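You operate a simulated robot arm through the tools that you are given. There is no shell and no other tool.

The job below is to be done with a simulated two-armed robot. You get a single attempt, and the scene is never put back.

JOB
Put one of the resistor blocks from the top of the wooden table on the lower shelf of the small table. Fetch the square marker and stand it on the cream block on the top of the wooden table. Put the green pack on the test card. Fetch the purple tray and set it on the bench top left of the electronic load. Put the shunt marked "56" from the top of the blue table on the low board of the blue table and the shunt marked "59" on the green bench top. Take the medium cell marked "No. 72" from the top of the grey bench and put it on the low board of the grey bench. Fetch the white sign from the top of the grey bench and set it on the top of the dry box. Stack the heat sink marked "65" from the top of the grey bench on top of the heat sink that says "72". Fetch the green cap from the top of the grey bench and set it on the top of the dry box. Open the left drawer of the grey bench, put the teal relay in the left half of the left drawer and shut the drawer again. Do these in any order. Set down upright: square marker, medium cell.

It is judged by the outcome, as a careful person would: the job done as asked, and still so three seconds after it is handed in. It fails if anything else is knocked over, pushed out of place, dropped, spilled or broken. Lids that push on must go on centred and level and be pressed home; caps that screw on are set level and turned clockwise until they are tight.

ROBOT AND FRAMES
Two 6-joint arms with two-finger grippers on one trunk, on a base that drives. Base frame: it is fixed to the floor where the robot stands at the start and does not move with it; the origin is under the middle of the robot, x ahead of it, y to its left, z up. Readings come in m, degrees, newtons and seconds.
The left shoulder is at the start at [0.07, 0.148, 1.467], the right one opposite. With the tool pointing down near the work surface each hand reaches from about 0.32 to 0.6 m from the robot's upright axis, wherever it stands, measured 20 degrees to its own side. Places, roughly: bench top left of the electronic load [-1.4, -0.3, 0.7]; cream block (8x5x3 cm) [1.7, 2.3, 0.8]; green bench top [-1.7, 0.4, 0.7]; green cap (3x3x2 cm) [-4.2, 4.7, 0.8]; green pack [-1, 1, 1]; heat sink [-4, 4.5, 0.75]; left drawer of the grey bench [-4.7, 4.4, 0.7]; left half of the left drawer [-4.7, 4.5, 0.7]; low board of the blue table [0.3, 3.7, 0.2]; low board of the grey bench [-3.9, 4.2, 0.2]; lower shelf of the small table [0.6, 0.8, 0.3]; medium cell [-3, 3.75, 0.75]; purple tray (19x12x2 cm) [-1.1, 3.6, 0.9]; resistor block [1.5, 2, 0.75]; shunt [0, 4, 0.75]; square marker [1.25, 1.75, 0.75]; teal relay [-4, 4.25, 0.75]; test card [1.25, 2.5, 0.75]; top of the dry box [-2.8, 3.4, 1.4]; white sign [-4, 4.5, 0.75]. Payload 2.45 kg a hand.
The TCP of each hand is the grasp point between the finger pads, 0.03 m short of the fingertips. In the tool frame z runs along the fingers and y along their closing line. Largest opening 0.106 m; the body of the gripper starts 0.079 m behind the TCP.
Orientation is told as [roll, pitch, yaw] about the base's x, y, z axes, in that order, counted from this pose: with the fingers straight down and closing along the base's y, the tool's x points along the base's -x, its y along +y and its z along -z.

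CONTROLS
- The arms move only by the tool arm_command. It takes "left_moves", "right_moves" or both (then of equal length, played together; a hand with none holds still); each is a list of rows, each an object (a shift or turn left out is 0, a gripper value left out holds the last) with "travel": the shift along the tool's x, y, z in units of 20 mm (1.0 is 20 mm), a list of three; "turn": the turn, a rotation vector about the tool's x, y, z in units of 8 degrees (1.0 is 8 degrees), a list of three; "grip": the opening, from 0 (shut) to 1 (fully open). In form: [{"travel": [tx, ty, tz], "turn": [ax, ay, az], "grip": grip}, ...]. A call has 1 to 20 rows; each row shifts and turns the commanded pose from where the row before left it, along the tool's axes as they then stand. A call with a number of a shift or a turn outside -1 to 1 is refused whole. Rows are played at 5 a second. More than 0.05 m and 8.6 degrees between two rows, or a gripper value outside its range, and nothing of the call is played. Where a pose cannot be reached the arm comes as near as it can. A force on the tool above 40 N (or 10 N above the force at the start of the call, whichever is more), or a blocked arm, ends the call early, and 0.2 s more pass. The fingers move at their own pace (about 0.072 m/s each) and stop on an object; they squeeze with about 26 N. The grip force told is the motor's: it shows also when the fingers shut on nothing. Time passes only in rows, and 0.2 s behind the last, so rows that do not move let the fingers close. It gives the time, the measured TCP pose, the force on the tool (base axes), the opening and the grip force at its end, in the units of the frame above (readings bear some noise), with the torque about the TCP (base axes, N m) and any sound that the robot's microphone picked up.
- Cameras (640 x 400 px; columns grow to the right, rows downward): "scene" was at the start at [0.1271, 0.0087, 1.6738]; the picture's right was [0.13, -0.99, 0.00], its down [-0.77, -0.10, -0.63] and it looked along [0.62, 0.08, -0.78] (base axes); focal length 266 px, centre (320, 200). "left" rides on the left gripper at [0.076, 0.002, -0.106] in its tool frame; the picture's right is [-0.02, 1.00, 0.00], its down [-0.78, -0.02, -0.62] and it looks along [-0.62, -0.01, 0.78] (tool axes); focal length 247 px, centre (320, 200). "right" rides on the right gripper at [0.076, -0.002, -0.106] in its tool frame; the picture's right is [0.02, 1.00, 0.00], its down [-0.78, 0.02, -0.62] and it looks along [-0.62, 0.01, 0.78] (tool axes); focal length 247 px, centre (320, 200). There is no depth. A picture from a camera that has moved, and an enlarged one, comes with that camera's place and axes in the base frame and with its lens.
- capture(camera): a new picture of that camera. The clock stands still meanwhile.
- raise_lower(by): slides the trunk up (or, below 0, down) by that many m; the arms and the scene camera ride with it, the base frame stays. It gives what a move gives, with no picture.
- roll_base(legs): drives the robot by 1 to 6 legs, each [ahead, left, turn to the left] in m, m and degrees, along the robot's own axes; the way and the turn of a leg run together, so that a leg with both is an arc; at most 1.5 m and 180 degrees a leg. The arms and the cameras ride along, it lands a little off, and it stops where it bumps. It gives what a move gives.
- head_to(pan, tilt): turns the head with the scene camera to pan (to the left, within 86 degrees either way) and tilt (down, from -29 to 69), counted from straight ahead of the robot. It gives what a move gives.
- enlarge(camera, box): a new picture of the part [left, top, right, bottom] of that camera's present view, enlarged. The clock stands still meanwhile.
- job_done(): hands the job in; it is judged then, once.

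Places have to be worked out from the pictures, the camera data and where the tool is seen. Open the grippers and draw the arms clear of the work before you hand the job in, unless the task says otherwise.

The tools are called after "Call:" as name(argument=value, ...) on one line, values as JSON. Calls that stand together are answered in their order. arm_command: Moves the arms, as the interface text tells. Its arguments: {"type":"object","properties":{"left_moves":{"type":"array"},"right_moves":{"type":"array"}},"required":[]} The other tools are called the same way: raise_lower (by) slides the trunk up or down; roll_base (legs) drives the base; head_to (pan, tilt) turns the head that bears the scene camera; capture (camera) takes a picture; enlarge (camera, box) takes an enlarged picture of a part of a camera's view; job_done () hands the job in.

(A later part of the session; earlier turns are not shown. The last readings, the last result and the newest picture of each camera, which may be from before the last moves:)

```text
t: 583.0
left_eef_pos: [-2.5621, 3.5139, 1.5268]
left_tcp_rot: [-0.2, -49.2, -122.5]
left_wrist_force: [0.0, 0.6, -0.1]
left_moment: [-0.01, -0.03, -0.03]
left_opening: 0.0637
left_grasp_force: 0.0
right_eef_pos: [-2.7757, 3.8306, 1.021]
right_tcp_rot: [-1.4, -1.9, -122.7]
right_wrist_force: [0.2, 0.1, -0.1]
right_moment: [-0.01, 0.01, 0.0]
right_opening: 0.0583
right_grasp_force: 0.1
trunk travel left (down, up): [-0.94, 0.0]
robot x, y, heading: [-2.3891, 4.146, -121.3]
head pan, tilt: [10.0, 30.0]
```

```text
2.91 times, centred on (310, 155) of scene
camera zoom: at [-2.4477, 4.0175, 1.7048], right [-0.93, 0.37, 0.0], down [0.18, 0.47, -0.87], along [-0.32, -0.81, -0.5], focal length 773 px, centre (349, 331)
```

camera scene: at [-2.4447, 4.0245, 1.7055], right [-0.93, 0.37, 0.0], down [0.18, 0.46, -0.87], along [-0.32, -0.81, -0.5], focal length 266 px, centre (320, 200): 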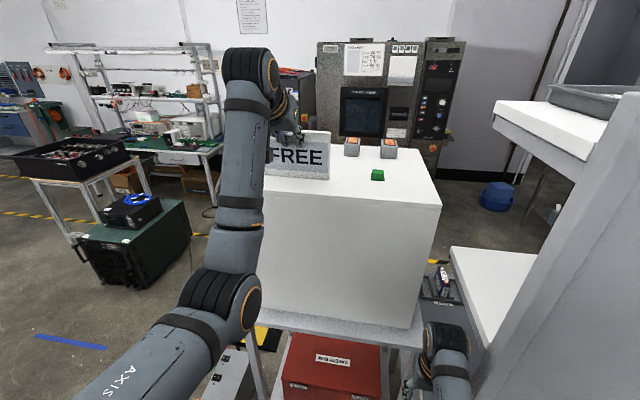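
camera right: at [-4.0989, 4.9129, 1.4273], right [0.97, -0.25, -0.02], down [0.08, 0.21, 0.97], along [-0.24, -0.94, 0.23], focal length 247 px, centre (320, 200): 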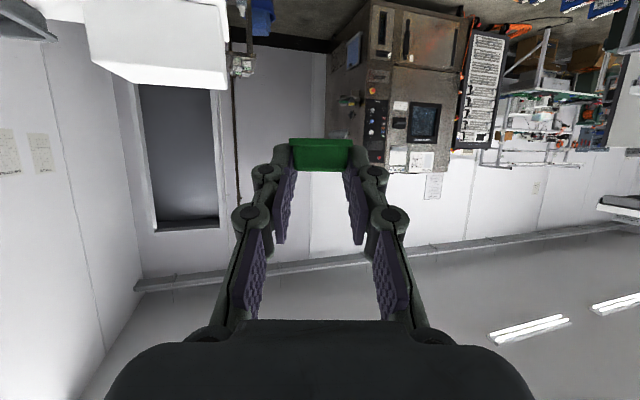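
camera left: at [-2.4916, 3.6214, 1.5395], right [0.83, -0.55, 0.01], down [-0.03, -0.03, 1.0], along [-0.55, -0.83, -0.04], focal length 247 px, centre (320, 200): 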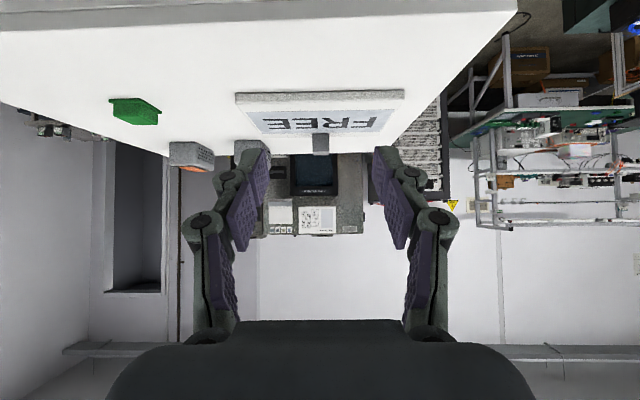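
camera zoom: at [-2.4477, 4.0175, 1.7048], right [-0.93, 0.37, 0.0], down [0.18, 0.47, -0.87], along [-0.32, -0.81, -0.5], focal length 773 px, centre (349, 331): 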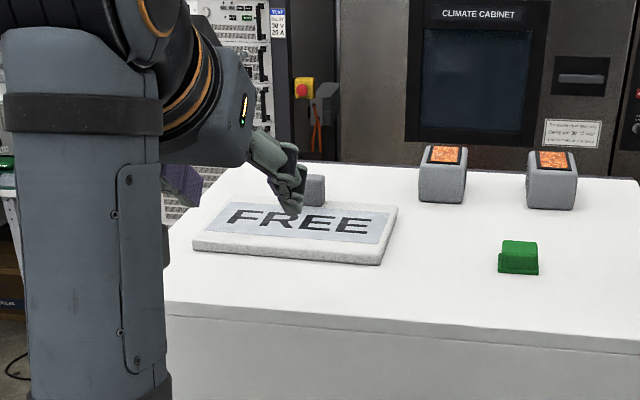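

The sign toppled onto its back on the dry box top when released — it lies flat, safely on the top (upright is not required for it). I back off and bring the left hand down to a normal pose.

Call:
roll_base(legs=[[-0.4, 0, 0]])

Call:
arm_command(left_moves=[{"travel": [0.88, 0, 0.5]}, {"travel": [0.88, 0, 0.5]}, {"travel": [0.88, 0, 0.5]}, {"travel": [0.88, 0, 0.5]}, {"travel": [0.88, 0, 0.5]}, {"travel": [0.88, 0, 0.5]}, {"travel": [0.88, 0, 0.5]}, {"travel": [0.88, 0, 0.5]}, {"travel": [0.88, 0, 0.5]}, {"travel": [0.88, 0, 0.5]}, {"travel": [0.88, 0, 0.5]}, {"travel": [0.88, 0, 0.5]}, {"travel": [0.88, 0, 0.5]}, {"turn": [0, 1, 0]}, {"turn": [0, 1, 0]}, {"turn": [0, 1, 0]}, {"turn": [0, 1, 0]}, {"turn": [0, 1, 0]}, {"turn": [0, 1, 0]}, {"turn": [0, 0.15, 0]}])

Call:
arm_command(left_moves=[{"travel": [0.3, 0, 1]}, {"travel": [0.3, 0, 1]}, {"travel": [0.3, 0, 1]}, {"travel": [0.3, 0, 1]}, {"travel": [0.3, 0, 1]}, {"travel": [0.3, 0, 1]}, {"travel": [0.3, 0, 1]}, {"travel": [0.3, 0, 1]}, {"travel": [0.3, 0, 1]}, {"travel": [0.3, 0, 1]}, {"travel": [0.3, 0, 1]}, {}])

Call:
head_to(pan=0, tilt=25)

Call:
enlarge(camera="scene", box=[200, 90, 420, 220])

```text
t: 585.5
left_eef_pos: [-2.3534, 3.8554, 1.5279]
left_tcp_rot: [-0.2, -49.0, -122.8]
left_wrist_force: [0.1, -0.7, -0.7]
left_moment: [0.0, 0.0, 0.03]
left_opening: 0.0633
left_grasp_force: 0.1
right_eef_pos: [-2.5639, 4.1744, 1.0193]
right_tcp_rot: [-1.4, -1.9, -122.9]
right_wrist_force: [-0.1, 0.2, -0.7]
right_moment: [0.01, 0.02, 0.02]
right_opening: 0.0583
right_grasp_force: 0.1
trunk travel left (down, up): [-0.94, 0.0]
robot x, y, heading: [-2.1792, 4.4937, -121.8]
head pan, tilt: [10.0, 30.0]
```

```text
t: 589.8
left_eef_pos: [-2.3632, 3.8572, 1.2183]
left_tcp_rot: [-0.2, 0.0, -122.8]
left_wrist_force: [-0.2, -0.7, 0.1]
left_moment: [0.01, 0.0, 0.01]
left_opening: 0.0635
left_grasp_force: 0.1
left hand out of reach, approached as far as the arm can: row 17, 18, 19
right_eef_pos: [-2.5642, 4.1753, 1.0211]
right_tcp_rot: [-1.4, -1.9, -122.8]
right_wrist_force: [0.5, -0.1, 0.0]
right_moment: [-0.01, -0.04, 0.0]
right_opening: 0.0584
right_grasp_force: 0.1
trunk travel left (down, up): [-0.94, 0.0]
robot x, y, heading: [-2.1781, 4.4897, -121.5]
head pan, tilt: [10.0, 30.0]
```

```text
t: 592.4
left_eef_pos: [-2.3257, 3.9146, 0.9982]
left_tcp_rot: [-0.2, 0.0, -122.9]
left_wrist_force: [-0.3, 0.0, -0.5]
left_moment: [0.0, 0.0, -0.02]
left_opening: 0.0638
left_grasp_force: 0.0
right_eef_pos: [-2.5653, 4.1757, 1.0211]
right_tcp_rot: [-1.4, -1.9, -123.0]
right_wrist_force: [-0.4, 0.6, 0.6]
right_moment: [0.01, 0.0, -0.01]
right_opening: 0.0583
right_grasp_force: 0.0
trunk travel left (down, up): [-0.94, 0.0]
robot x, y, heading: [-2.1781, 4.4882, -121.8]
head pan, tilt: [10.0, 30.0]
```

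```text
t: 593.1
left_eef_pos: [-2.3261, 3.9126, 0.999]
left_tcp_rot: [-0.1, 0.0, -122.7]
left_wrist_force: [-0.5, -0.7, 0.1]
left_moment: [-0.01, -0.02, -0.02]
left_opening: 0.0632
left_grasp_force: 0.0
right_eef_pos: [-2.5639, 4.1763, 1.0208]
right_tcp_rot: [-1.4, -1.8, -122.9]
right_wrist_force: [-0.4, -0.3, -0.7]
right_moment: [0.0, -0.01, 0.02]
right_opening: 0.0582
right_grasp_force: 0.0
trunk travel left (down, up): [-0.94, 0.0]
robot x, y, heading: [-2.1794, 4.4938, -121.5]
head pan, tilt: [0.0, 25.0]
```

```text
2.91 times, centred on (310, 155) of scene
camera zoom: at [-2.2515, 4.3675, 1.7127], right [-0.85, 0.52, 0.0], down [0.22, 0.36, -0.91], along [-0.47, -0.77, -0.42], focal length 773 px, centre (349, 331)
```

zoom: 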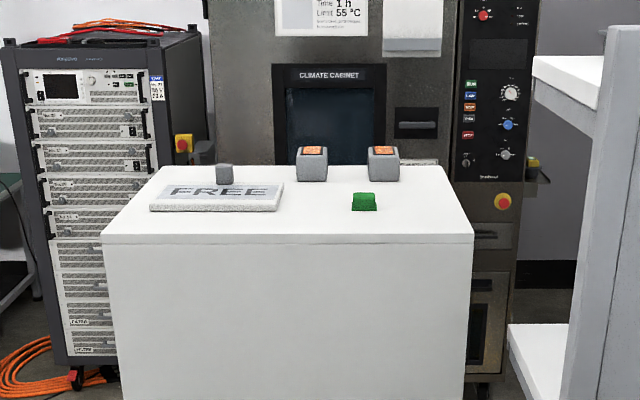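

Cap and sign rest on the dry box. Now I go back to the bench opening to fetch the teal relay with the right hand.

Call:
roll_base(legs=[[0, -1.12, 0], [0.4, 0, 0]])

Call:
head_to(pan=-10, tilt=55)

Call:
capture(camera="scene")

Call:
capture(camera="right")

```text
t: 600.9
left_eef_pos: [-3.5021, 4.1903, 0.9986]
left_tcp_rot: [-0.2, -0.1, -124.2]
left_wrist_force: [0.1, -0.6, 0.6]
left_moment: [-0.03, -0.01, 0.04]
left_opening: 0.0638
left_grasp_force: 0.1
right_eef_pos: [-3.7361, 4.4573, 1.0217]
right_tcp_rot: [-1.4, -2.0, -124.2]
right_wrist_force: [0.3, 0.6, 0.7]
right_moment: [-0.04, -0.01, 0.02]
right_opening: 0.0585
right_grasp_force: 0.0
trunk travel left (down, up): [-0.94, 0.0]
robot x, y, heading: [-3.342, 4.7614, -123.1]
head pan, tilt: [0.0, 25.0]
```

```text
t: 601.8
left_eef_pos: [-3.5036, 4.1896, 0.9979]
left_tcp_rot: [-0.2, 0.0, -124.2]
left_wrist_force: [-0.3, -0.2, -0.1]
left_moment: [0.0, -0.03, -0.02]
left_opening: 0.0637
left_grasp_force: 0.0
right_eef_pos: [-3.7365, 4.456, 1.021]
right_tcp_rot: [-1.4, -1.9, -124.3]
right_wrist_force: [0.8, -0.1, -0.3]
right_moment: [-0.01, 0.02, -0.02]
right_opening: 0.0583
right_grasp_force: 0.0
trunk travel left (down, up): [-0.94, 0.0]
robot x, y, heading: [-3.3436, 4.7618, -123.2]
head pan, tilt: [-10.0, 55.0]
```

```text
taken
camera scene: at [-3.4175, 4.6653, 1.6688], right [-0.73, 0.68, 0.0], down [0.56, 0.6, -0.57], along [-0.39, -0.42, -0.82], focal length 266 px, centre (320, 200)
```

scene: 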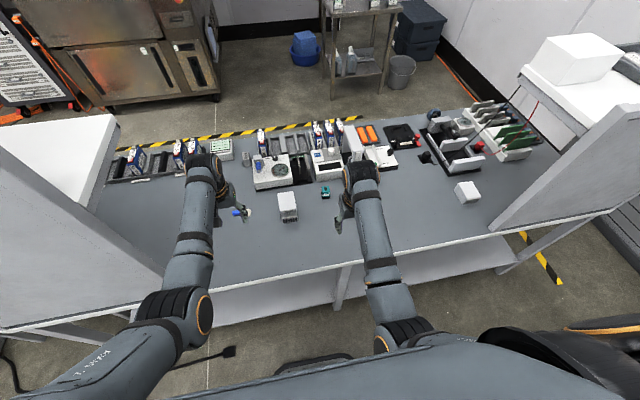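

```text
taken
camera right: at [-3.6895, 4.5209, 1.1255], right [0.84, -0.55, -0.03], down [-0.4, -0.65, 0.65], along [-0.37, -0.53, -0.76], focal length 247 px, centre (320, 200)
```

right: 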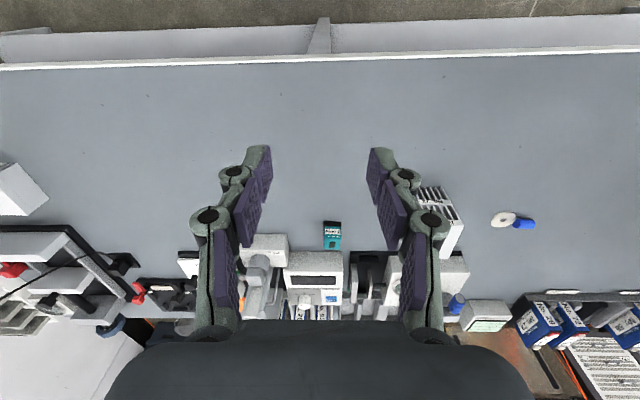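

I enlarge the relay in both views.

Call:
enlarge(camera="scene", box=[300, 165, 360, 215])

Call:
enlarge(camera="right", box=[290, 200, 380, 270])

```text
8.00 times, centred on (330, 190) of scene
camera zoom: at [-3.4175, 4.6653, 1.6688], right [-0.73, 0.68, 0.0], down [0.56, 0.6, -0.57], along [-0.39, -0.42, -0.82], focal length 2126 px, centre (240, 280)
```

zoom: 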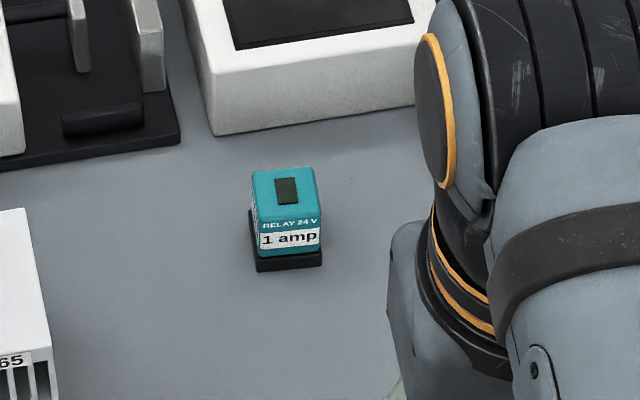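

```text
5.71 times, centred on (335, 235) of right
camera zoom: at [-3.6895, 4.5209, 1.1255], right [0.84, -0.55, -0.03], down [-0.4, -0.65, 0.65], along [-0.37, -0.53, -0.76], focal length 1411 px, centre (234, 0)
```

zoom: 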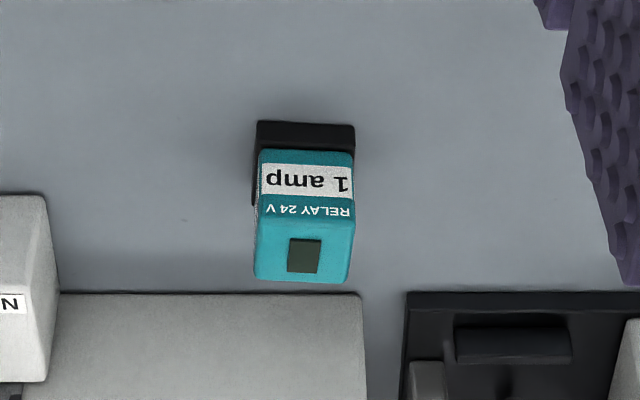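

The relay (3.3 cm square) is at about (-3.884, 4.20), nearly aligned. I drive 20 cm ahead, lower the trunk 8 cm, level the right hand and move over it.

Call:
roll_base(legs=[[0.2, 0.03, 0]])

Call:
arm_command(right_moves=[{"turn": [-0.17, 0.24, 0], "travel": [-0.8, -0.1, 0]}, {"travel": [-0.8, -0.1, 0]}, {"travel": [-0.8, -0.1, 0]}, {"travel": [-0.8, -0.1, 0]}, {"travel": [-0.8, -0.1, 0]}, {}])

Call:
raise_lower(by=-0.08)

Call:
capture(camera="right")

```text
t: 603.4
left_eef_pos: [-3.5845, 4.0083, 1.0007]
left_tcp_rot: [-0.1, -0.1, -124.2]
left_wrist_force: [0.2, 0.3, -0.8]
left_moment: [-0.03, 0.03, -0.01]
left_opening: 0.0638
left_grasp_force: 0.2
right_eef_pos: [-3.8183, 4.2758, 1.0215]
right_tcp_rot: [-1.5, -2.0, -124.3]
right_wrist_force: [-0.4, 0.5, 0.9]
right_moment: [-0.04, 0.02, 0.0]
right_opening: 0.0582
right_grasp_force: 0.1
trunk travel left (down, up): [-0.94, 0.0]
robot x, y, heading: [-3.4245, 4.5763, -123.0]
head pan, tilt: [-10.0, 55.0]
```

```text
t: 604.8
left_eef_pos: [-3.5856, 4.0061, 0.9975]
left_tcp_rot: [-0.2, 0.0, -124.2]
left_wrist_force: [-0.8, -0.6, 0.5]
left_moment: [0.0, 0.01, -0.01]
left_opening: 0.0638
left_grasp_force: 0.0
right_eef_pos: [-3.8741, 4.2123, 1.0209]
right_tcp_rot: [-0.2, 0.1, -124.3]
right_wrist_force: [-0.1, 0.6, 0.5]
right_moment: [-0.01, -0.01, 0.0]
right_opening: 0.0584
right_grasp_force: 0.0
trunk travel left (down, up): [-0.94, 0.0]
robot x, y, heading: [-3.4267, 4.5755, -122.8]
head pan, tilt: [-10.0, 55.0]
```

```text
t: 606.0
left_eef_pos: [-3.5861, 4.0053, 0.9186]
left_tcp_rot: [-0.3, 0.0, -124.1]
left_wrist_force: [-0.6, -0.4, 0.2]
left_moment: [0.02, -0.01, 0.01]
left_opening: 0.0634
left_grasp_force: 0.2
right_eef_pos: [-3.8736, 4.2121, 0.9419]
right_tcp_rot: [0.0, -0.1, -124.3]
right_wrist_force: [-0.5, -0.2, -0.4]
right_moment: [0.01, 0.04, 0.02]
right_opening: 0.0584
right_grasp_force: 0.1
trunk travel left (down, up): [-0.86, 0.08]
robot x, y, heading: [-3.4258, 4.5758, -123.0]
head pan, tilt: [-10.0, 55.0]
```

```text
taken
camera right: at [-3.8303, 4.2752, 1.0484], right [0.84, -0.55, 0.0], down [-0.43, -0.66, 0.62], along [-0.34, -0.52, -0.78], focal length 247 px, centre (320, 200)
```

right: 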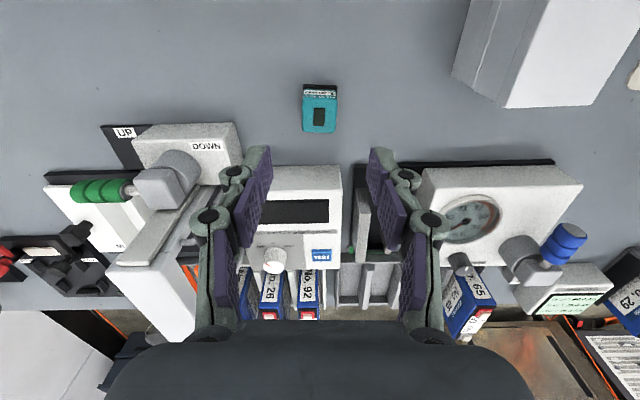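

The relay is directly below, 6 mm ahead. I correct, descend and grip it.

Call:
arm_command(right_moves=[{"travel": [-0.3, 0, 1]}, {"travel": [0, 0, 1]}, {"travel": [0, 0, 1]}, {"travel": [0, 0, 1]}, {"travel": [0, 0, 1]}, {"travel": [0, 0, 0.7]}, {"travel": [0, 0, 0.4]}, {}, {"grip": 0.35}, {"grip": 0.25}, {"grip": 0.2}, {"grip": 0.2}])

Call:
capture(camera="right")

```text
t: 608.6
left_eef_pos: [-3.586, 4.0068, 0.9184]
left_tcp_rot: [-0.3, 0.0, -124.2]
left_wrist_force: [0.5, 0.5, -0.2]
left_moment: [0.01, -0.03, 0.02]
left_opening: 0.0636
left_grasp_force: 0.1
right_eef_pos: [-3.8779, 4.2065, 0.8209]
right_tcp_rot: [-0.1, 0.0, -124.3]
right_wrist_force: [-2.0, -0.6, 3.9]
right_moment: [-0.03, 0.01, 0.01]
right_opening: 0.0311
right_grasp_force: 25.3
trunk travel left (down, up): [-0.86, 0.08]
robot x, y, heading: [-3.4244, 4.5802, -123.0]
head pan, tilt: [-10.0, 55.0]
```

```text
taken
camera right: at [-3.8348, 4.2699, 0.9276], right [0.84, -0.55, 0.0], down [-0.43, -0.66, 0.62], along [-0.34, -0.52, -0.78], focal length 247 px, centre (320, 200)
```

right: 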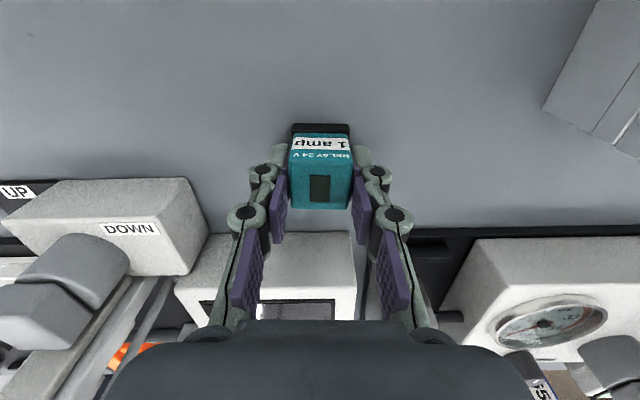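

The relay is gripped. I lift it, back away from the bench, and drive west to look at the passage around the bench's west end.

Call:
arm_command(right_moves=[{"travel": [0, 0, -1]}, {"travel": [0, 0, -1]}, {"travel": [0, 0, -1]}, {"travel": [0, 0, -1]}, {"travel": [0, 0, -1]}, {"travel": [0, 0, -1]}, {}])

Call:
raise_lower(by=0.08)

Call:
roll_base(legs=[[-0.55, 0, 0], [0, -1.0, 0]])

Call:
head_to(pan=-35, tilt=35)

Call:
capture(camera="scene")

```text
t: 610.2
left_eef_pos: [-3.5868, 4.0056, 0.9188]
left_tcp_rot: [0.0, 0.1, -124.2]
left_wrist_force: [-0.8, -0.4, -0.7]
left_moment: [0.01, 0.01, 0.01]
left_opening: 0.0637
left_grasp_force: 0.0
right_eef_pos: [-3.8776, 4.2078, 0.939]
right_tcp_rot: [0.0, 0.0, -124.3]
right_wrist_force: [0.6, 0.0, -0.8]
right_moment: [0.02, 0.02, 0.01]
right_opening: 0.031
right_grasp_force: 26.2
trunk travel left (down, up): [-0.86, 0.08]
robot x, y, heading: [-3.4244, 4.5804, -122.8]
head pan, tilt: [-10.0, 55.0]
```

```text
t: 611.4
left_eef_pos: [-3.5857, 4.0061, 0.9983]
left_tcp_rot: [-0.1, 0.2, -124.2]
left_wrist_force: [0.1, 0.3, -0.5]
left_moment: [0.0, 0.01, -0.02]
left_opening: 0.0638
left_grasp_force: 0.0
right_eef_pos: [-3.8766, 4.2086, 1.0205]
right_tcp_rot: [0.0, 0.1, -124.3]
right_wrist_force: [0.5, -0.7, -1.6]
right_moment: [0.0, 0.02, 0.03]
right_opening: 0.0311
right_grasp_force: 25.9
trunk travel left (down, up): [-0.94, 0.0]
robot x, y, heading: [-3.4245, 4.5773, -123.0]
head pan, tilt: [-10.0, 55.0]
```

```text
t: 619.4
left_eef_pos: [-4.1351, 5.0116, 0.9985]
left_tcp_rot: [-0.2, -0.1, -123.8]
left_wrist_force: [0.1, 0.8, 0.1]
left_moment: [-0.04, -0.01, -0.01]
left_opening: 0.0635
left_grasp_force: 0.0
right_eef_pos: [-4.4296, 5.2123, 1.0204]
right_tcp_rot: [-0.1, 0.1, -123.9]
right_wrist_force: [1.1, 0.5, -1.2]
right_moment: [0.01, -0.02, 0.0]
right_opening: 0.0314
right_grasp_force: 26.5
trunk travel left (down, up): [-0.94, 0.0]
robot x, y, heading: [-3.9793, 5.5863, -122.4]
head pan, tilt: [-10.0, 55.0]
```

```text
t: 620.3
left_eef_pos: [-4.1366, 5.0119, 0.9984]
left_tcp_rot: [-0.1, 0.0, -123.8]
left_wrist_force: [-0.5, 0.5, -0.4]
left_moment: [0.0, -0.03, 0.0]
left_opening: 0.0638
left_grasp_force: 0.0
right_eef_pos: [-4.4297, 5.2134, 1.0201]
right_tcp_rot: [0.0, 0.2, -123.9]
right_wrist_force: [-0.9, 0.0, 0.1]
right_moment: [0.02, 0.0, 0.01]
right_opening: 0.0311
right_grasp_force: 25.8
trunk travel left (down, up): [-0.94, 0.0]
robot x, y, heading: [-3.9792, 5.5853, -122.6]
head pan, tilt: [-35.0, 35.0]
```

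```text
taken
camera scene: at [-4.0869, 5.5091, 1.6969], right [-0.38, 0.92, 0.0], down [0.53, 0.22, -0.82], along [-0.76, -0.31, -0.57], focal length 266 px, centre (320, 200)
```

scene: 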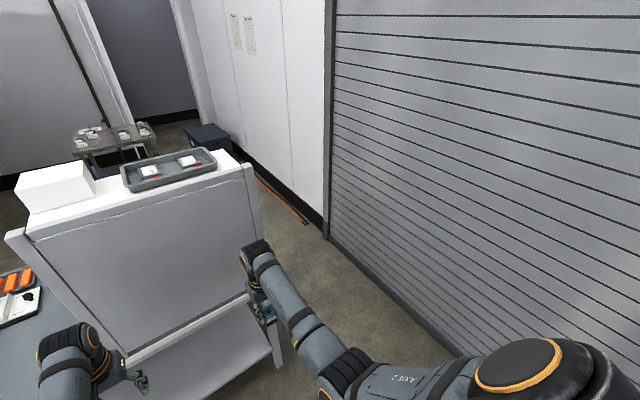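

The gap at the west end is about 0.89 m wide, enough. I align and drive through it southward.

Call:
roll_base(legs=[[0, 0, 1.4], [0, -0.73, 0], [0.6, 0, 0]])

Call:
head_to(pan=0, tilt=40)

Call:
capture(camera="scene")

```text
t: 627.6
left_eef_pos: [-5.06, 4.8716, 0.9994]
left_tcp_rot: [-0.1, 0.0, -122.5]
left_wrist_force: [0.4, 0.7, 0.9]
left_moment: [0.01, 0.0, 0.02]
left_opening: 0.0633
left_grasp_force: 0.0
right_eef_pos: [-5.3573, 5.0641, 1.0214]
right_tcp_rot: [0.0, 0.0, -122.5]
right_wrist_force: [-0.1, 0.1, -0.3]
right_moment: [-0.02, 0.03, -0.03]
right_opening: 0.0309
right_grasp_force: 25.8
trunk travel left (down, up): [-0.94, 0.0]
robot x, y, heading: [-4.9161, 5.4444, -121.5]
head pan, tilt: [-35.0, 35.0]
```

```text
t: 628.6
left_eef_pos: [-5.0601, 4.8696, 0.9981]
left_tcp_rot: [0.0, 0.1, -122.6]
left_wrist_force: [-0.2, 0.4, -0.8]
left_moment: [-0.02, -0.02, -0.03]
left_opening: 0.0638
left_grasp_force: 0.1
right_eef_pos: [-5.3585, 5.0637, 1.0211]
right_tcp_rot: [0.0, 0.1, -122.6]
right_wrist_force: [0.0, 0.3, -0.3]
right_moment: [-0.01, -0.02, -0.02]
right_opening: 0.0313
right_grasp_force: 25.6
trunk travel left (down, up): [-0.94, 0.0]
robot x, y, heading: [-4.9169, 5.4436, -121.1]
head pan, tilt: [0.0, 40.0]
```

```text
taken
camera scene: at [-4.986, 5.3297, 1.6894], right [-0.85, 0.52, 0.0], down [0.33, 0.55, -0.77], along [-0.4, -0.65, -0.64], focal length 266 px, centre (320, 200)
```

scene: 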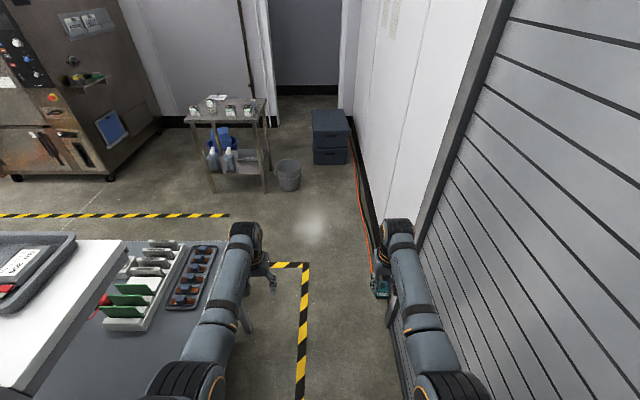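

The passage ahead is clear. I continue south 1.3 m, then turn to face the bench's front.

Call:
roll_base(legs=[[0.7, 0, 0], [0.75, 0, 0], [0, 0, 180]])

Call:
head_to(pan=-40, tilt=35)

Call:
capture(camera="scene")

```text
t: 643.5
left_eef_pos: [-5.5301, 4.7825, 0.9988]
left_tcp_rot: [-0.1, 0.1, 56.9]
left_wrist_force: [-0.5, -0.5, 0.4]
left_moment: [0.01, 0.0, 0.01]
left_opening: 0.0638
left_grasp_force: 0.1
right_eef_pos: [-5.2358, 4.586, 1.0201]
right_tcp_rot: [-0.1, 0.1, 56.9]
right_wrist_force: [0.5, -0.1, -0.9]
right_moment: [0.0, 0.03, 0.03]
right_opening: 0.0308
right_grasp_force: 26.3
trunk travel left (down, up): [-0.94, 0.0]
robot x, y, heading: [-5.6781, 4.207, 58.2]
head pan, tilt: [0.0, 40.0]
```

```text
t: 644.6
left_eef_pos: [-5.5312, 4.7826, 0.9982]
left_tcp_rot: [-0.2, 0.0, 56.9]
left_wrist_force: [0.0, 0.1, 0.1]
left_moment: [0.0, 0.0, -0.01]
left_opening: 0.0637
left_grasp_force: 0.1
right_eef_pos: [-5.2359, 4.5852, 1.0201]
right_tcp_rot: [0.0, 0.1, 57.0]
right_wrist_force: [0.1, 1.2, -0.4]
right_moment: [-0.01, 0.0, -0.01]
right_opening: 0.031
right_grasp_force: 26.1
trunk travel left (down, up): [-0.94, 0.0]
robot x, y, heading: [-5.6822, 4.2094, 58.1]
head pan, tilt: [-40.0, 35.0]
```

```text
taken
camera scene: at [-5.5681, 4.2775, 1.697], right [0.31, -0.95, 0.0], down [-0.55, -0.18, -0.82], along [0.78, 0.26, -0.57], focal length 266 px, centre (320, 200)
```

scene: 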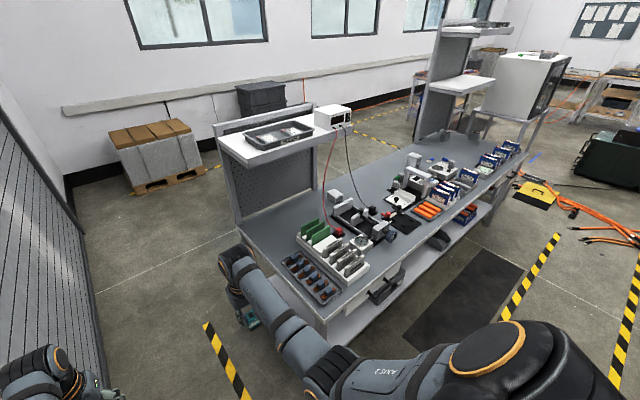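

Now I see the bench's front with two drawers having black handles. I enlarge them.

Call:
enlarge(camera="scene", box=[310, 200, 520, 350])

```text
2.67 times, centred on (415, 275) of scene
camera zoom: at [-5.5681, 4.2775, 1.697], right [0.31, -0.95, 0.0], down [-0.55, -0.18, -0.82], along [0.78, 0.26, -0.57], focal length 709 px, centre (67, 0)
```

zoom: 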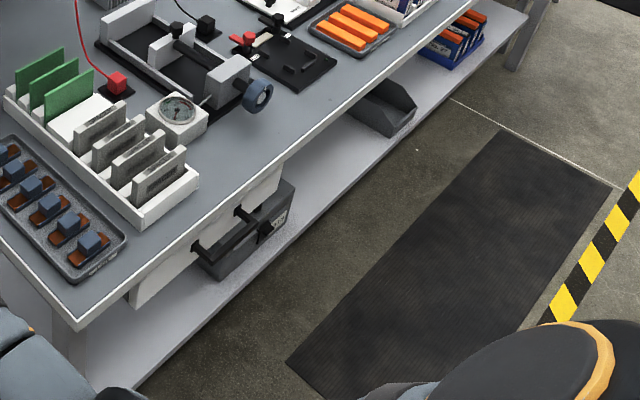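

The left drawer's handle is at about (a −6.29, n 1.15, z 0.68) in room axes, i.e. near (-4.78, 4.25). I move to stand in front of it with the left hand in line.

Call:
roll_base(legs=[[-0.2, 0, 0.7], [0, -0.93, 0]])

Call:
head_to(pan=10, tilt=45)

Call:
capture(camera="scene")

Call:
enlarge(camera="scene", box=[200, 150, 380, 290])

```text
t: 650.6
left_eef_pos: [-4.8601, 4.1453, 0.9983]
left_tcp_rot: [-0.2, 0.1, 58.2]
left_wrist_force: [0.2, -0.4, 0.3]
left_moment: [0.01, -0.02, 0.04]
left_opening: 0.0635
left_grasp_force: 0.1
right_eef_pos: [-4.562, 3.9557, 1.0204]
right_tcp_rot: [-0.2, 0.1, 58.2]
right_wrist_force: [0.0, 0.2, -1.0]
right_moment: [0.01, -0.03, 0.02]
right_opening: 0.0314
right_grasp_force: 25.6
trunk travel left (down, up): [-0.94, 0.0]
robot x, y, heading: [-4.9943, 3.568, 59.2]
head pan, tilt: [-40.0, 35.0]
```

```text
t: 651.7
left_eef_pos: [-4.859, 4.1452, 0.9982]
left_tcp_rot: [-0.3, 0.1, 58.1]
left_wrist_force: [0.2, 0.1, 0.6]
left_moment: [0.0, 0.03, 0.03]
left_opening: 0.0638
left_grasp_force: 0.0
right_eef_pos: [-4.5598, 3.9556, 1.0205]
right_tcp_rot: [0.0, 0.1, 58.1]
right_wrist_force: [0.4, 0.2, -1.5]
right_moment: [-0.01, 0.0, -0.02]
right_opening: 0.0312
right_grasp_force: 26.4
trunk travel left (down, up): [-0.94, 0.0]
robot x, y, heading: [-4.9971, 3.5655, 59.3]
head pan, tilt: [10.0, 45.0]
```

```text
taken
camera scene: at [-4.9409, 3.6862, 1.6822], right [0.94, -0.35, 0.0], down [-0.25, -0.66, -0.71], along [0.25, 0.66, -0.71], focal length 266 px, centre (320, 200)
```

scene: 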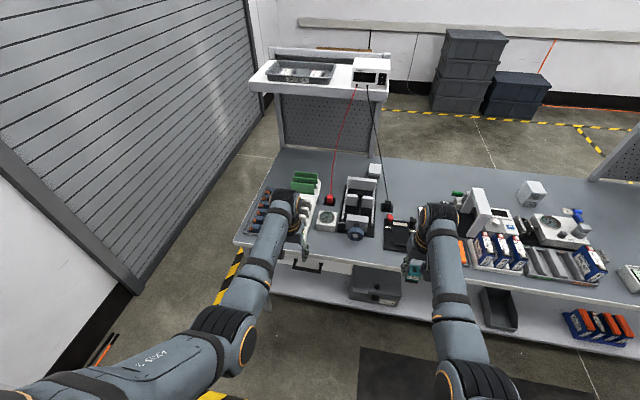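

```text
2.86 times, centred on (290, 220) of scene
camera zoom: at [-4.9409, 3.6862, 1.6822], right [0.94, -0.35, 0.0], down [-0.25, -0.66, -0.71], along [0.25, 0.66, -0.71], focal length 759 px, centre (406, 143)
```

zoom: 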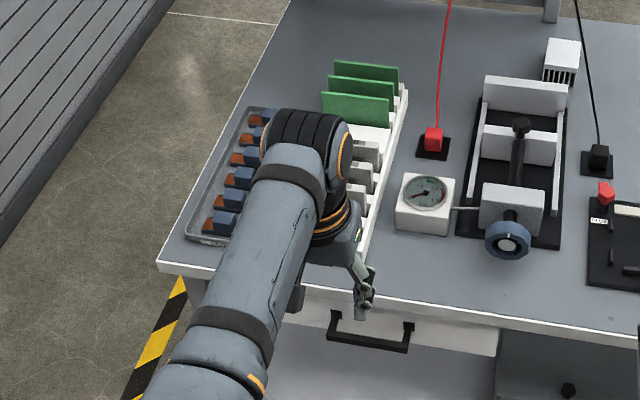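

The handle is a black pull bar about 11 cm long at z≈0.69. I lower the trunk in stages and pitch the left hand forward so it can grip the bar with the fingers above and below it.

Call:
raise_lower(by=-0.3)

Call:
arm_command(left_moves=[{"turn": [0, -1, 0]}, {"turn": [0, -1, 0]}, {"turn": [0, -1, 0]}, {"turn": [0, -1, 0]}, {"turn": [0, -1, 0]}, {"turn": [0, -1, 0]}, {"turn": [0, -1, 0]}, {"turn": [0, -0.5, 0]}, {}])

Call:
raise_lower(by=-0.3)

Call:
arm_command(left_moves=[{"travel": [-0.87, 0, -0.5]}, {"travel": [-0.87, 0, -0.5]}, {"travel": [-0.87, 0, -0.5]}, {"travel": [-0.87, 0, -0.5]}, {"travel": [-0.87, 0, -0.5]}, {"travel": [-0.87, 0, -0.5]}, {"travel": [-0.87, 0, -0.5]}, {"travel": [-0.87, 0, -0.5]}, {"travel": [-0.87, 0, -0.5]}, {"travel": [-0.87, 0, -0.5]}, {"travel": [-0.87, 0, -0.5]}, {"travel": [-0.87, 0, -0.5]}, {"travel": [-0.87, 0, -0.5]}, {}])

```text
t: 654.7
left_eef_pos: [-4.86, 4.1447, 0.6996]
left_tcp_rot: [-0.1, 0.2, 58.2]
left_wrist_force: [-0.1, 0.2, -0.1]
left_moment: [-0.03, 0.0, -0.01]
left_opening: 0.0635
left_grasp_force: 0.1
right_eef_pos: [-4.5605, 3.9551, 0.7205]
right_tcp_rot: [0.0, 0.1, 58.1]
right_wrist_force: [0.0, 0.5, -1.2]
right_moment: [0.02, 0.05, 0.02]
right_opening: 0.0311
right_grasp_force: 26.3
trunk travel left (down, up): [-0.64, 0.3]
robot x, y, heading: [-4.9969, 3.5668, 59.3]
head pan, tilt: [10.0, 45.0]
```

```text
t: 656.7
left_eef_pos: [-4.859, 4.145, 0.6983]
left_tcp_rot: [-0.4, -60.1, 58.5]
left_wrist_force: [0.5, 0.1, 0.4]
left_moment: [0.0, -0.01, 0.0]
left_opening: 0.0637
left_grasp_force: 0.0
right_eef_pos: [-4.5608, 3.9558, 0.7204]
right_tcp_rot: [0.0, 0.1, 58.0]
right_wrist_force: [1.1, -0.1, -0.4]
right_moment: [-0.02, 0.01, 0.0]
right_opening: 0.0309
right_grasp_force: 26.2
trunk travel left (down, up): [-0.64, 0.3]
robot x, y, heading: [-4.9972, 3.5654, 59.3]
head pan, tilt: [10.0, 45.0]
```

```text
t: 659.7
left_eef_pos: [-4.8596, 4.1458, 0.3977]
left_tcp_rot: [-0.4, -59.9, 58.4]
left_wrist_force: [0.0, -0.6, -0.7]
left_moment: [0.0, 0.01, -0.02]
left_opening: 0.0635
left_grasp_force: 0.1
right_eef_pos: [-4.5605, 3.9553, 0.419]
right_tcp_rot: [-0.1, 0.0, 58.1]
right_wrist_force: [-0.5, 0.1, -1.0]
right_moment: [-0.01, 0.04, -0.05]
right_opening: 0.0312
right_grasp_force: 25.8
trunk travel left (down, up): [-0.34, 0.6]
robot x, y, heading: [-4.9938, 3.5665, 59.3]
head pan, tilt: [10.0, 45.0]
```

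```text
t: 662.7
left_eef_pos: [-4.8782, 4.1545, 0.6487]
left_tcp_rot: [9.4, -58.7, 50.6]
left_wrist_force: [0.7, -0.1, 0.0]
left_moment: [0.01, 0.03, -0.02]
left_opening: 0.0638
left_grasp_force: 0.0
right_eef_pos: [-4.5605, 3.9559, 0.4205]
right_tcp_rot: [0.0, 0.1, 58.2]
right_wrist_force: [0.1, 0.1, -0.6]
right_moment: [-0.01, 0.0, 0.04]
right_opening: 0.0312
right_grasp_force: 25.9
trunk travel left (down, up): [-0.34, 0.6]
robot x, y, heading: [-4.9996, 3.5656, 59.5]
head pan, tilt: [10.0, 45.0]
```

The arm is folded too tightly. I back the robot 14 cm and extend the left hand forward, restoring its orientation.

Call:
roll_base(legs=[[-0.14, 0, 0]])

Call:
arm_command(left_moves=[{"travel": [-0.5, 0, 0.86], "turn": [0.6, 0, 0]}, {"travel": [-0.5, 0, 0.86], "turn": [0.57, 0, 0]}, {"travel": [-0.5, 0, 0.86]}, {"travel": [-0.5, 0, 0.86]}, {"travel": [-0.5, 0, 0.86]}, {"travel": [-0.5, 0, 0.86]}, {"travel": [-0.5, 0, 0.86]}, {"travel": [-0.87, 0, -0.5]}, {"travel": [-0.87, 0, -0.5]}, {}])

Call:
capture(camera="scene")

```text
t: 664.1
left_eef_pos: [-4.949, 4.0331, 0.6516]
left_tcp_rot: [9.5, -59.2, 50.2]
left_wrist_force: [0.3, 0.6, 0.1]
left_moment: [-0.05, 0.02, -0.01]
left_opening: 0.0639
left_grasp_force: 0.0
right_eef_pos: [-4.6332, 3.8318, 0.4214]
right_tcp_rot: [-0.1, 0.0, 58.1]
right_wrist_force: [-0.1, -0.5, -0.3]
right_moment: [0.01, -0.03, -0.01]
right_opening: 0.0313
right_grasp_force: 25.7
trunk travel left (down, up): [-0.34, 0.6]
robot x, y, heading: [-5.0684, 3.4437, 59.4]
head pan, tilt: [10.0, 45.0]
```

```text
t: 666.3
left_eef_pos: [-4.8649, 4.1419, 0.6904]
left_tcp_rot: [0.2, -59.2, 50.1]
left_wrist_force: [0.3, 0.2, 0.1]
left_moment: [0.0, -0.02, -0.03]
left_opening: 0.0634
left_grasp_force: 0.0
right_eef_pos: [-4.6325, 3.8319, 0.4199]
right_tcp_rot: [0.0, 0.1, 58.0]
right_wrist_force: [-0.2, -0.7, -0.8]
right_moment: [0.03, -0.01, -0.04]
right_opening: 0.0312
right_grasp_force: 26.3
trunk travel left (down, up): [-0.34, 0.6]
robot x, y, heading: [-5.0684, 3.4443, 59.3]
head pan, tilt: [10.0, 45.0]
```

```text
taken
camera scene: at [-5.0138, 3.5628, 1.0822], right [0.94, -0.35, 0.0], down [-0.25, -0.66, -0.71], along [0.25, 0.66, -0.71], focal length 266 px, centre (320, 200)
```

scene: 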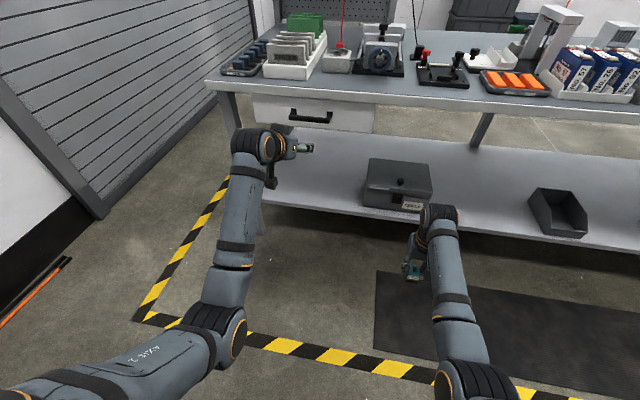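

I enlarge the drawer and handle from this lower viewpoint to get an accurate height.

Call:
enlarge(camera="scene", box=[240, 80, 400, 180])

```text
4.00 times, centred on (320, 130) of scene
camera zoom: at [-5.0138, 3.5628, 1.0822], right [0.94, -0.35, 0.0], down [-0.25, -0.66, -0.71], along [0.25, 0.66, -0.71], focal length 1063 px, centre (320, 480)
```

zoom: 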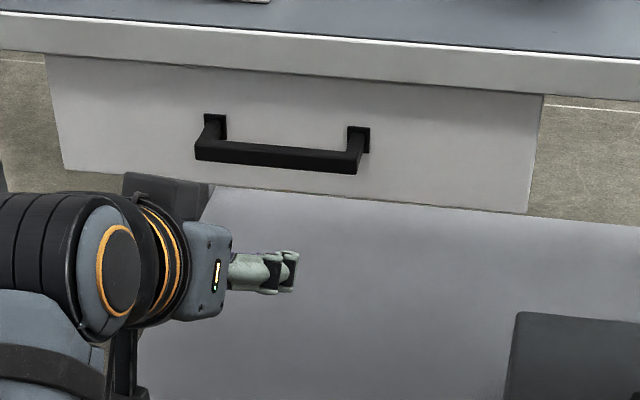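

The bar centre is at about (-4.791, 4.230, 0.706). I set the left hand's yaw to 58.8°, pitch to horizontal and roll it 90° so the fingers close vertically.

Call:
arm_command(left_moves=[{"turn": [-0.94, 0, -0.56]}, {"turn": [0, -0.97, 0]}, {"turn": [0, -0.97, 0]}, {"turn": [0, -0.97, 0]}, {"turn": [0, -0.94, 0]}, {}])

Call:
arm_command(left_moves=[{"turn": [0, 0, 1]}, {"turn": [0, 0, 1]}, {"turn": [0, 0, 1]}, {"turn": [0, 0, 1]}, {"turn": [0, 0, 1]}, {"turn": [0, 0, 1]}, {"turn": [0, 0, 1]}, {"turn": [0, 0, 1]}, {"turn": [0, 0, 1]}, {"turn": [0, 0, 1]}, {"turn": [0, 0, 1]}, {"turn": [0, 0, 0.25]}, {}])

Call:
enlarge(camera="scene", box=[200, 80, 400, 220])

Call:
capture(camera="left")

```text
refused: row 1 steps farther than a row can; nothing moved
```

```text
t: 669.1
left_eef_pos: [-4.8634, 4.1431, 0.6897]
left_tcp_rot: [59.2, 0.1, -39.7]
left_wrist_force: [0.1, -0.5, 0.4]
left_moment: [-0.02, 0.04, -0.02]
left_opening: 0.0634
left_grasp_force: 0.0
right_eef_pos: [-4.6328, 3.8303, 0.4202]
right_tcp_rot: [0.1, 0.0, 58.1]
right_wrist_force: [1.3, -0.1, -1.0]
right_moment: [0.01, -0.03, -0.04]
right_opening: 0.0312
right_grasp_force: 25.7
trunk travel left (down, up): [-0.34, 0.6]
robot x, y, heading: [-5.0716, 3.4457, 59.4]
head pan, tilt: [10.0, 45.0]
```

```text
2.86 times, centred on (300, 150) of scene
camera zoom: at [-5.0138, 3.5627, 1.0822], right [0.94, -0.35, 0.0], down [-0.25, -0.66, -0.71], along [0.25, 0.66, -0.71], focal length 759 px, centre (377, 343)
```

zoom: 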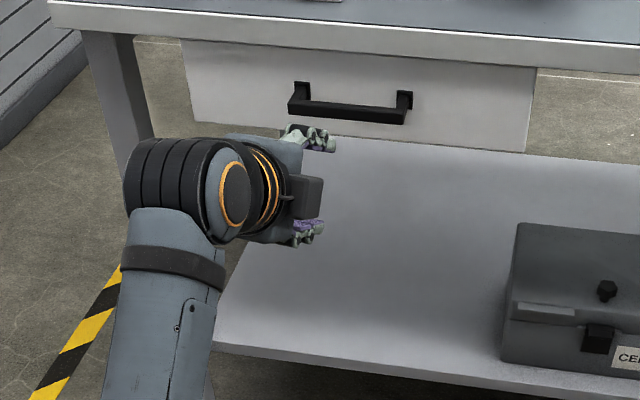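

```text
taken
camera left: at [-4.9806, 4.1213, 0.747], right [0.35, 0.38, 0.86], down [0.26, -0.92, 0.3], along [0.9, 0.12, -0.41], focal length 247 px, centre (320, 200)
```

left: 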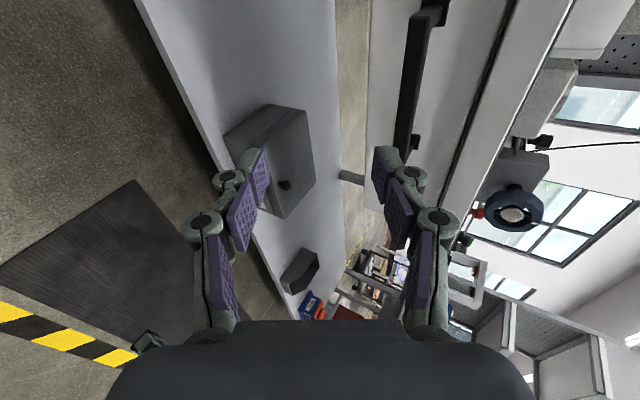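

The first call was refused for exceeding the turn limit, so only the roll was done. I now level the tool to horizontal and correct the yaw in smaller steps.

Call:
arm_command(left_moves=[{"turn": [-0.96, 0, 0]}, {"turn": [-0.96, 0, 0]}, {"turn": [-0.96, 0, 0]}, {"turn": [-0.97, 0, 0]}, {"turn": [0, 0.55, 0]}, {"turn": [0, 0.55, 0]}, {}])

Call:
enlarge(camera="scene", box=[200, 80, 400, 220])

Call:
capture(camera="left")

```text
t: 670.7
left_eef_pos: [-4.8632, 4.1433, 0.6903]
left_tcp_rot: [90.0, 0.0, -30.9]
left_wrist_force: [0.1, -0.7, -0.2]
left_moment: [0.01, -0.01, -0.02]
left_opening: 0.0637
left_grasp_force: 0.1
right_eef_pos: [-4.6325, 3.8318, 0.4204]
right_tcp_rot: [0.0, 0.1, 58.0]
right_wrist_force: [0.8, 1.0, 0.1]
right_moment: [-0.06, -0.01, 0.01]
right_opening: 0.0313
right_grasp_force: 26.0
trunk travel left (down, up): [-0.34, 0.6]
robot x, y, heading: [-5.0699, 3.4464, 59.5]
head pan, tilt: [10.0, 45.0]
```

```text
2.86 times, centred on (300, 150) of scene
camera zoom: at [-5.0138, 3.5627, 1.0822], right [0.94, -0.35, 0.0], down [-0.25, -0.66, -0.71], along [0.25, 0.66, -0.71], focal length 759 px, centre (377, 343)
```

zoom: 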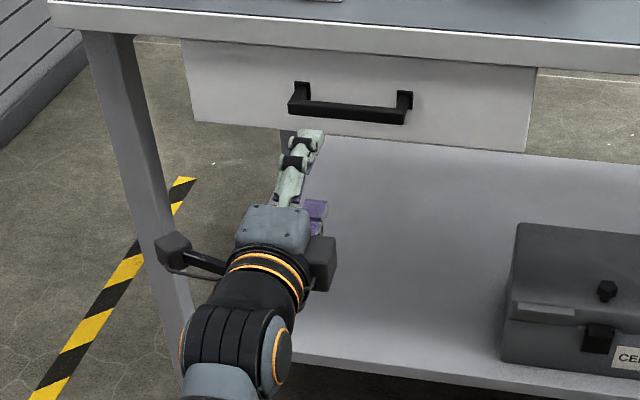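

```text
taken
camera left: at [-4.9848, 4.0905, 0.6925], right [0.02, -0.01, 1.0], down [0.35, -0.94, -0.02], along [0.94, 0.35, -0.01], focal length 247 px, centre (320, 200)
```

left: 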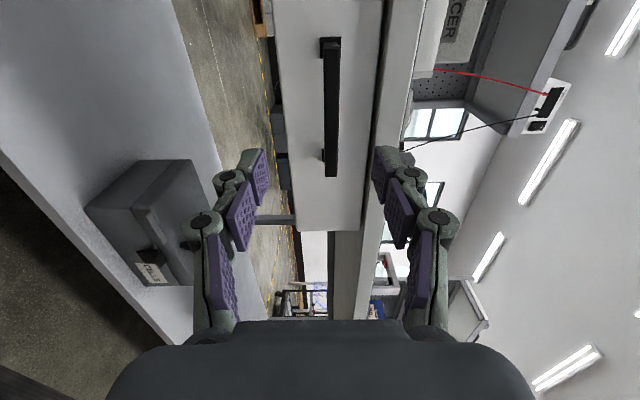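

The hand is now horizontal with fingers closing vertically, the bar slightly higher. I shift right and up, narrow the opening, and advance to the bar.

Call:
arm_command(left_moves=[{"travel": [-0.5, 0.37, 0], "grip": 0.42}, {"travel": [-0.5, 0.37, 0]}, {"travel": [0, 0, 1]}, {"travel": [0, 0, 1]}, {"travel": [0, 0, 1]}, {}])

Call:
enlarge(camera="scene", box=[220, 80, 360, 180])

Call:
capture(camera="left")

```text
t: 672.1
left_eef_pos: [-4.8146, 4.1847, 0.7046]
left_tcp_rot: [89.9, 0.0, -30.9]
left_wrist_force: [0.2, 0.2, 0.4]
left_moment: [0.0, 0.02, 0.0]
left_opening: 0.0445
left_grasp_force: 0.1
right_eef_pos: [-4.6325, 3.8312, 0.4196]
right_tcp_rot: [0.0, 0.0, 58.0]
right_wrist_force: [-0.9, -0.4, 0.1]
right_moment: [0.01, 0.02, -0.01]
right_opening: 0.0312
right_grasp_force: 25.9
trunk travel left (down, up): [-0.34, 0.6]
robot x, y, heading: [-5.0686, 3.4462, 59.4]
head pan, tilt: [10.0, 45.0]
```

```text
4.00 times, centred on (290, 130) of scene
camera zoom: at [-5.0138, 3.5627, 1.0822], right [0.94, -0.35, 0.0], down [-0.25, -0.66, -0.71], along [0.25, 0.66, -0.71], focal length 1063 px, centre (440, 480)
```

zoom: 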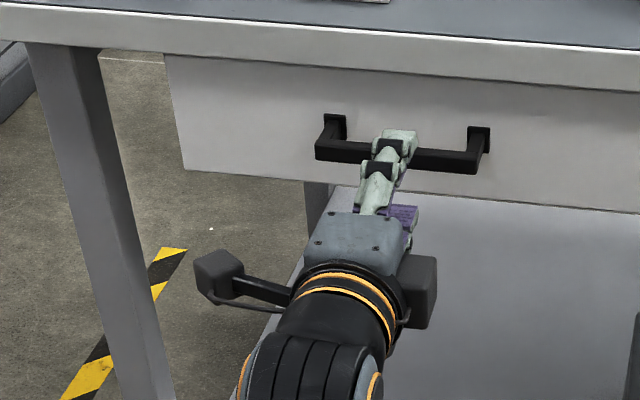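

```text
taken
camera left: at [-4.9354, 4.1313, 0.7077], right [0.02, -0.01, 1.0], down [0.35, -0.94, -0.02], along [0.94, 0.35, -0.01], focal length 247 px, centre (320, 200)
```

left: 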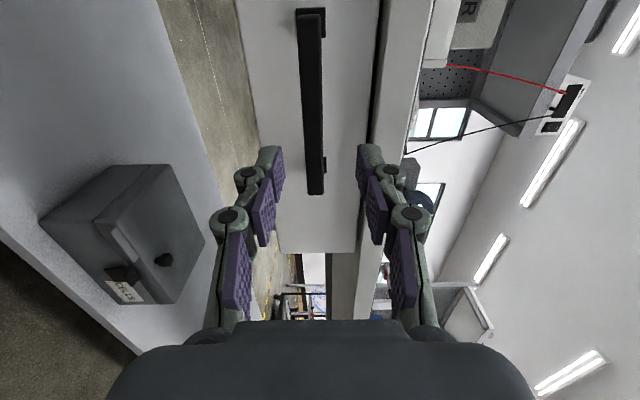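

The bar lies between the fingers. I advance the last 4.5 cm and close.

Call:
arm_command(left_moves=[{"travel": [0, -0.15, 1]}, {"travel": [0, 0, 0.8]}, {"travel": [0, 0, 0.45]}, {}, {"grip": 0.2}, {"grip": 0.05}, {"grip": 0}, {"grip": 0}])

Call:
capture(camera="left")

Call:
enlarge(camera="scene", box=[220, 80, 360, 180])

```text
t: 673.9
left_eef_pos: [-4.7914, 4.2238, 0.7003]
left_tcp_rot: [89.8, 0.0, -30.9]
left_wrist_force: [-1.0, -2.4, -6.6]
left_moment: [-0.28, -0.24, 0.2]
left_opening: 0.013
left_grasp_force: 39.8
right_eef_pos: [-4.6339, 3.8321, 0.4194]
right_tcp_rot: [0.0, 0.0, 57.9]
right_wrist_force: [0.1, 0.6, -1.0]
right_moment: [-0.02, -0.02, 0.01]
right_opening: 0.0311
right_grasp_force: 26.1
trunk travel left (down, up): [-0.34, 0.6]
robot x, y, heading: [-5.071, 3.4431, 59.3]
head pan, tilt: [10.0, 45.0]
```

```text
taken
camera left: at [-4.9127, 4.1706, 0.7034], right [0.02, -0.01, 1.0], down [0.35, -0.94, -0.01], along [0.94, 0.35, -0.02], focal length 247 px, centre (320, 200)
```

left: 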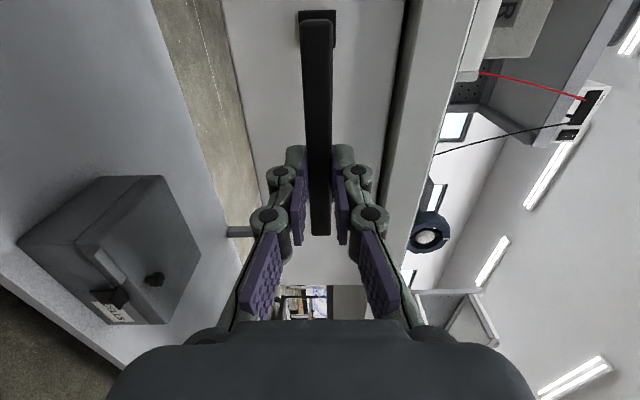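

```text
4.00 times, centred on (290, 130) of scene
camera zoom: at [-5.0136, 3.5635, 1.082], right [0.94, -0.35, 0.0], down [-0.25, -0.66, -0.71], along [0.25, 0.66, -0.71], focal length 1063 px, centre (440, 480)
```

zoom: 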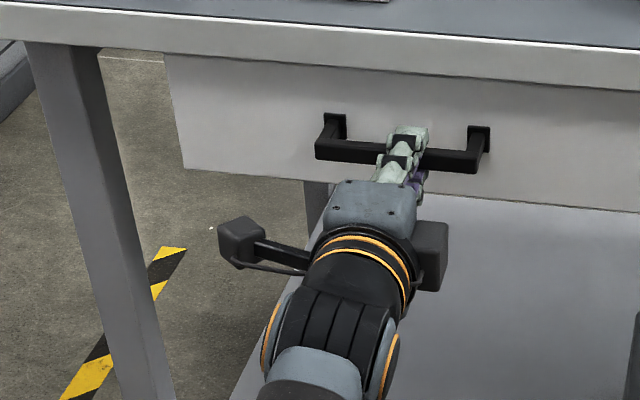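

The bar is gripped (13 mm). I drive straight back 22 cm to pull the drawer open.

Call:
roll_base(legs=[[-0.22, 0, 0]])

Call:
capture(camera="scene")

```text
t: 675.5
left_eef_pos: [-4.9014, 4.0431, 0.7014]
left_tcp_rot: [89.8, 0.0, -30.9]
left_wrist_force: [-22.7, 12.0, -7.7]
left_moment: [-0.13, 0.07, 1.02]
left_opening: 0.013
left_grasp_force: 40.0
right_eef_pos: [-4.7419, 3.6487, 0.4203]
right_tcp_rot: [-0.3, 0.1, 58.0]
right_wrist_force: [0.7, 0.3, -0.3]
right_moment: [-0.03, -0.02, 0.01]
right_opening: 0.0312
right_grasp_force: 26.6
trunk travel left (down, up): [-0.34, 0.6]
robot x, y, heading: [-5.1782, 3.2631, 59.3]
head pan, tilt: [10.0, 45.0]
```

```text
taken
camera scene: at [-5.1244, 3.3829, 1.0819], right [0.93, -0.35, 0.0], down [-0.25, -0.66, -0.71], along [0.25, 0.66, -0.71], focal length 266 px, centre (320, 200)
```

scene: 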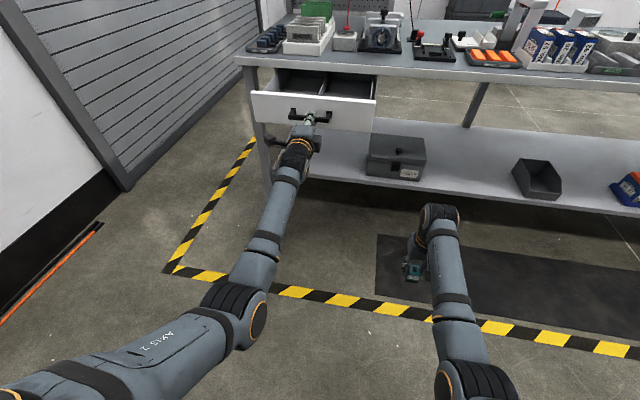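

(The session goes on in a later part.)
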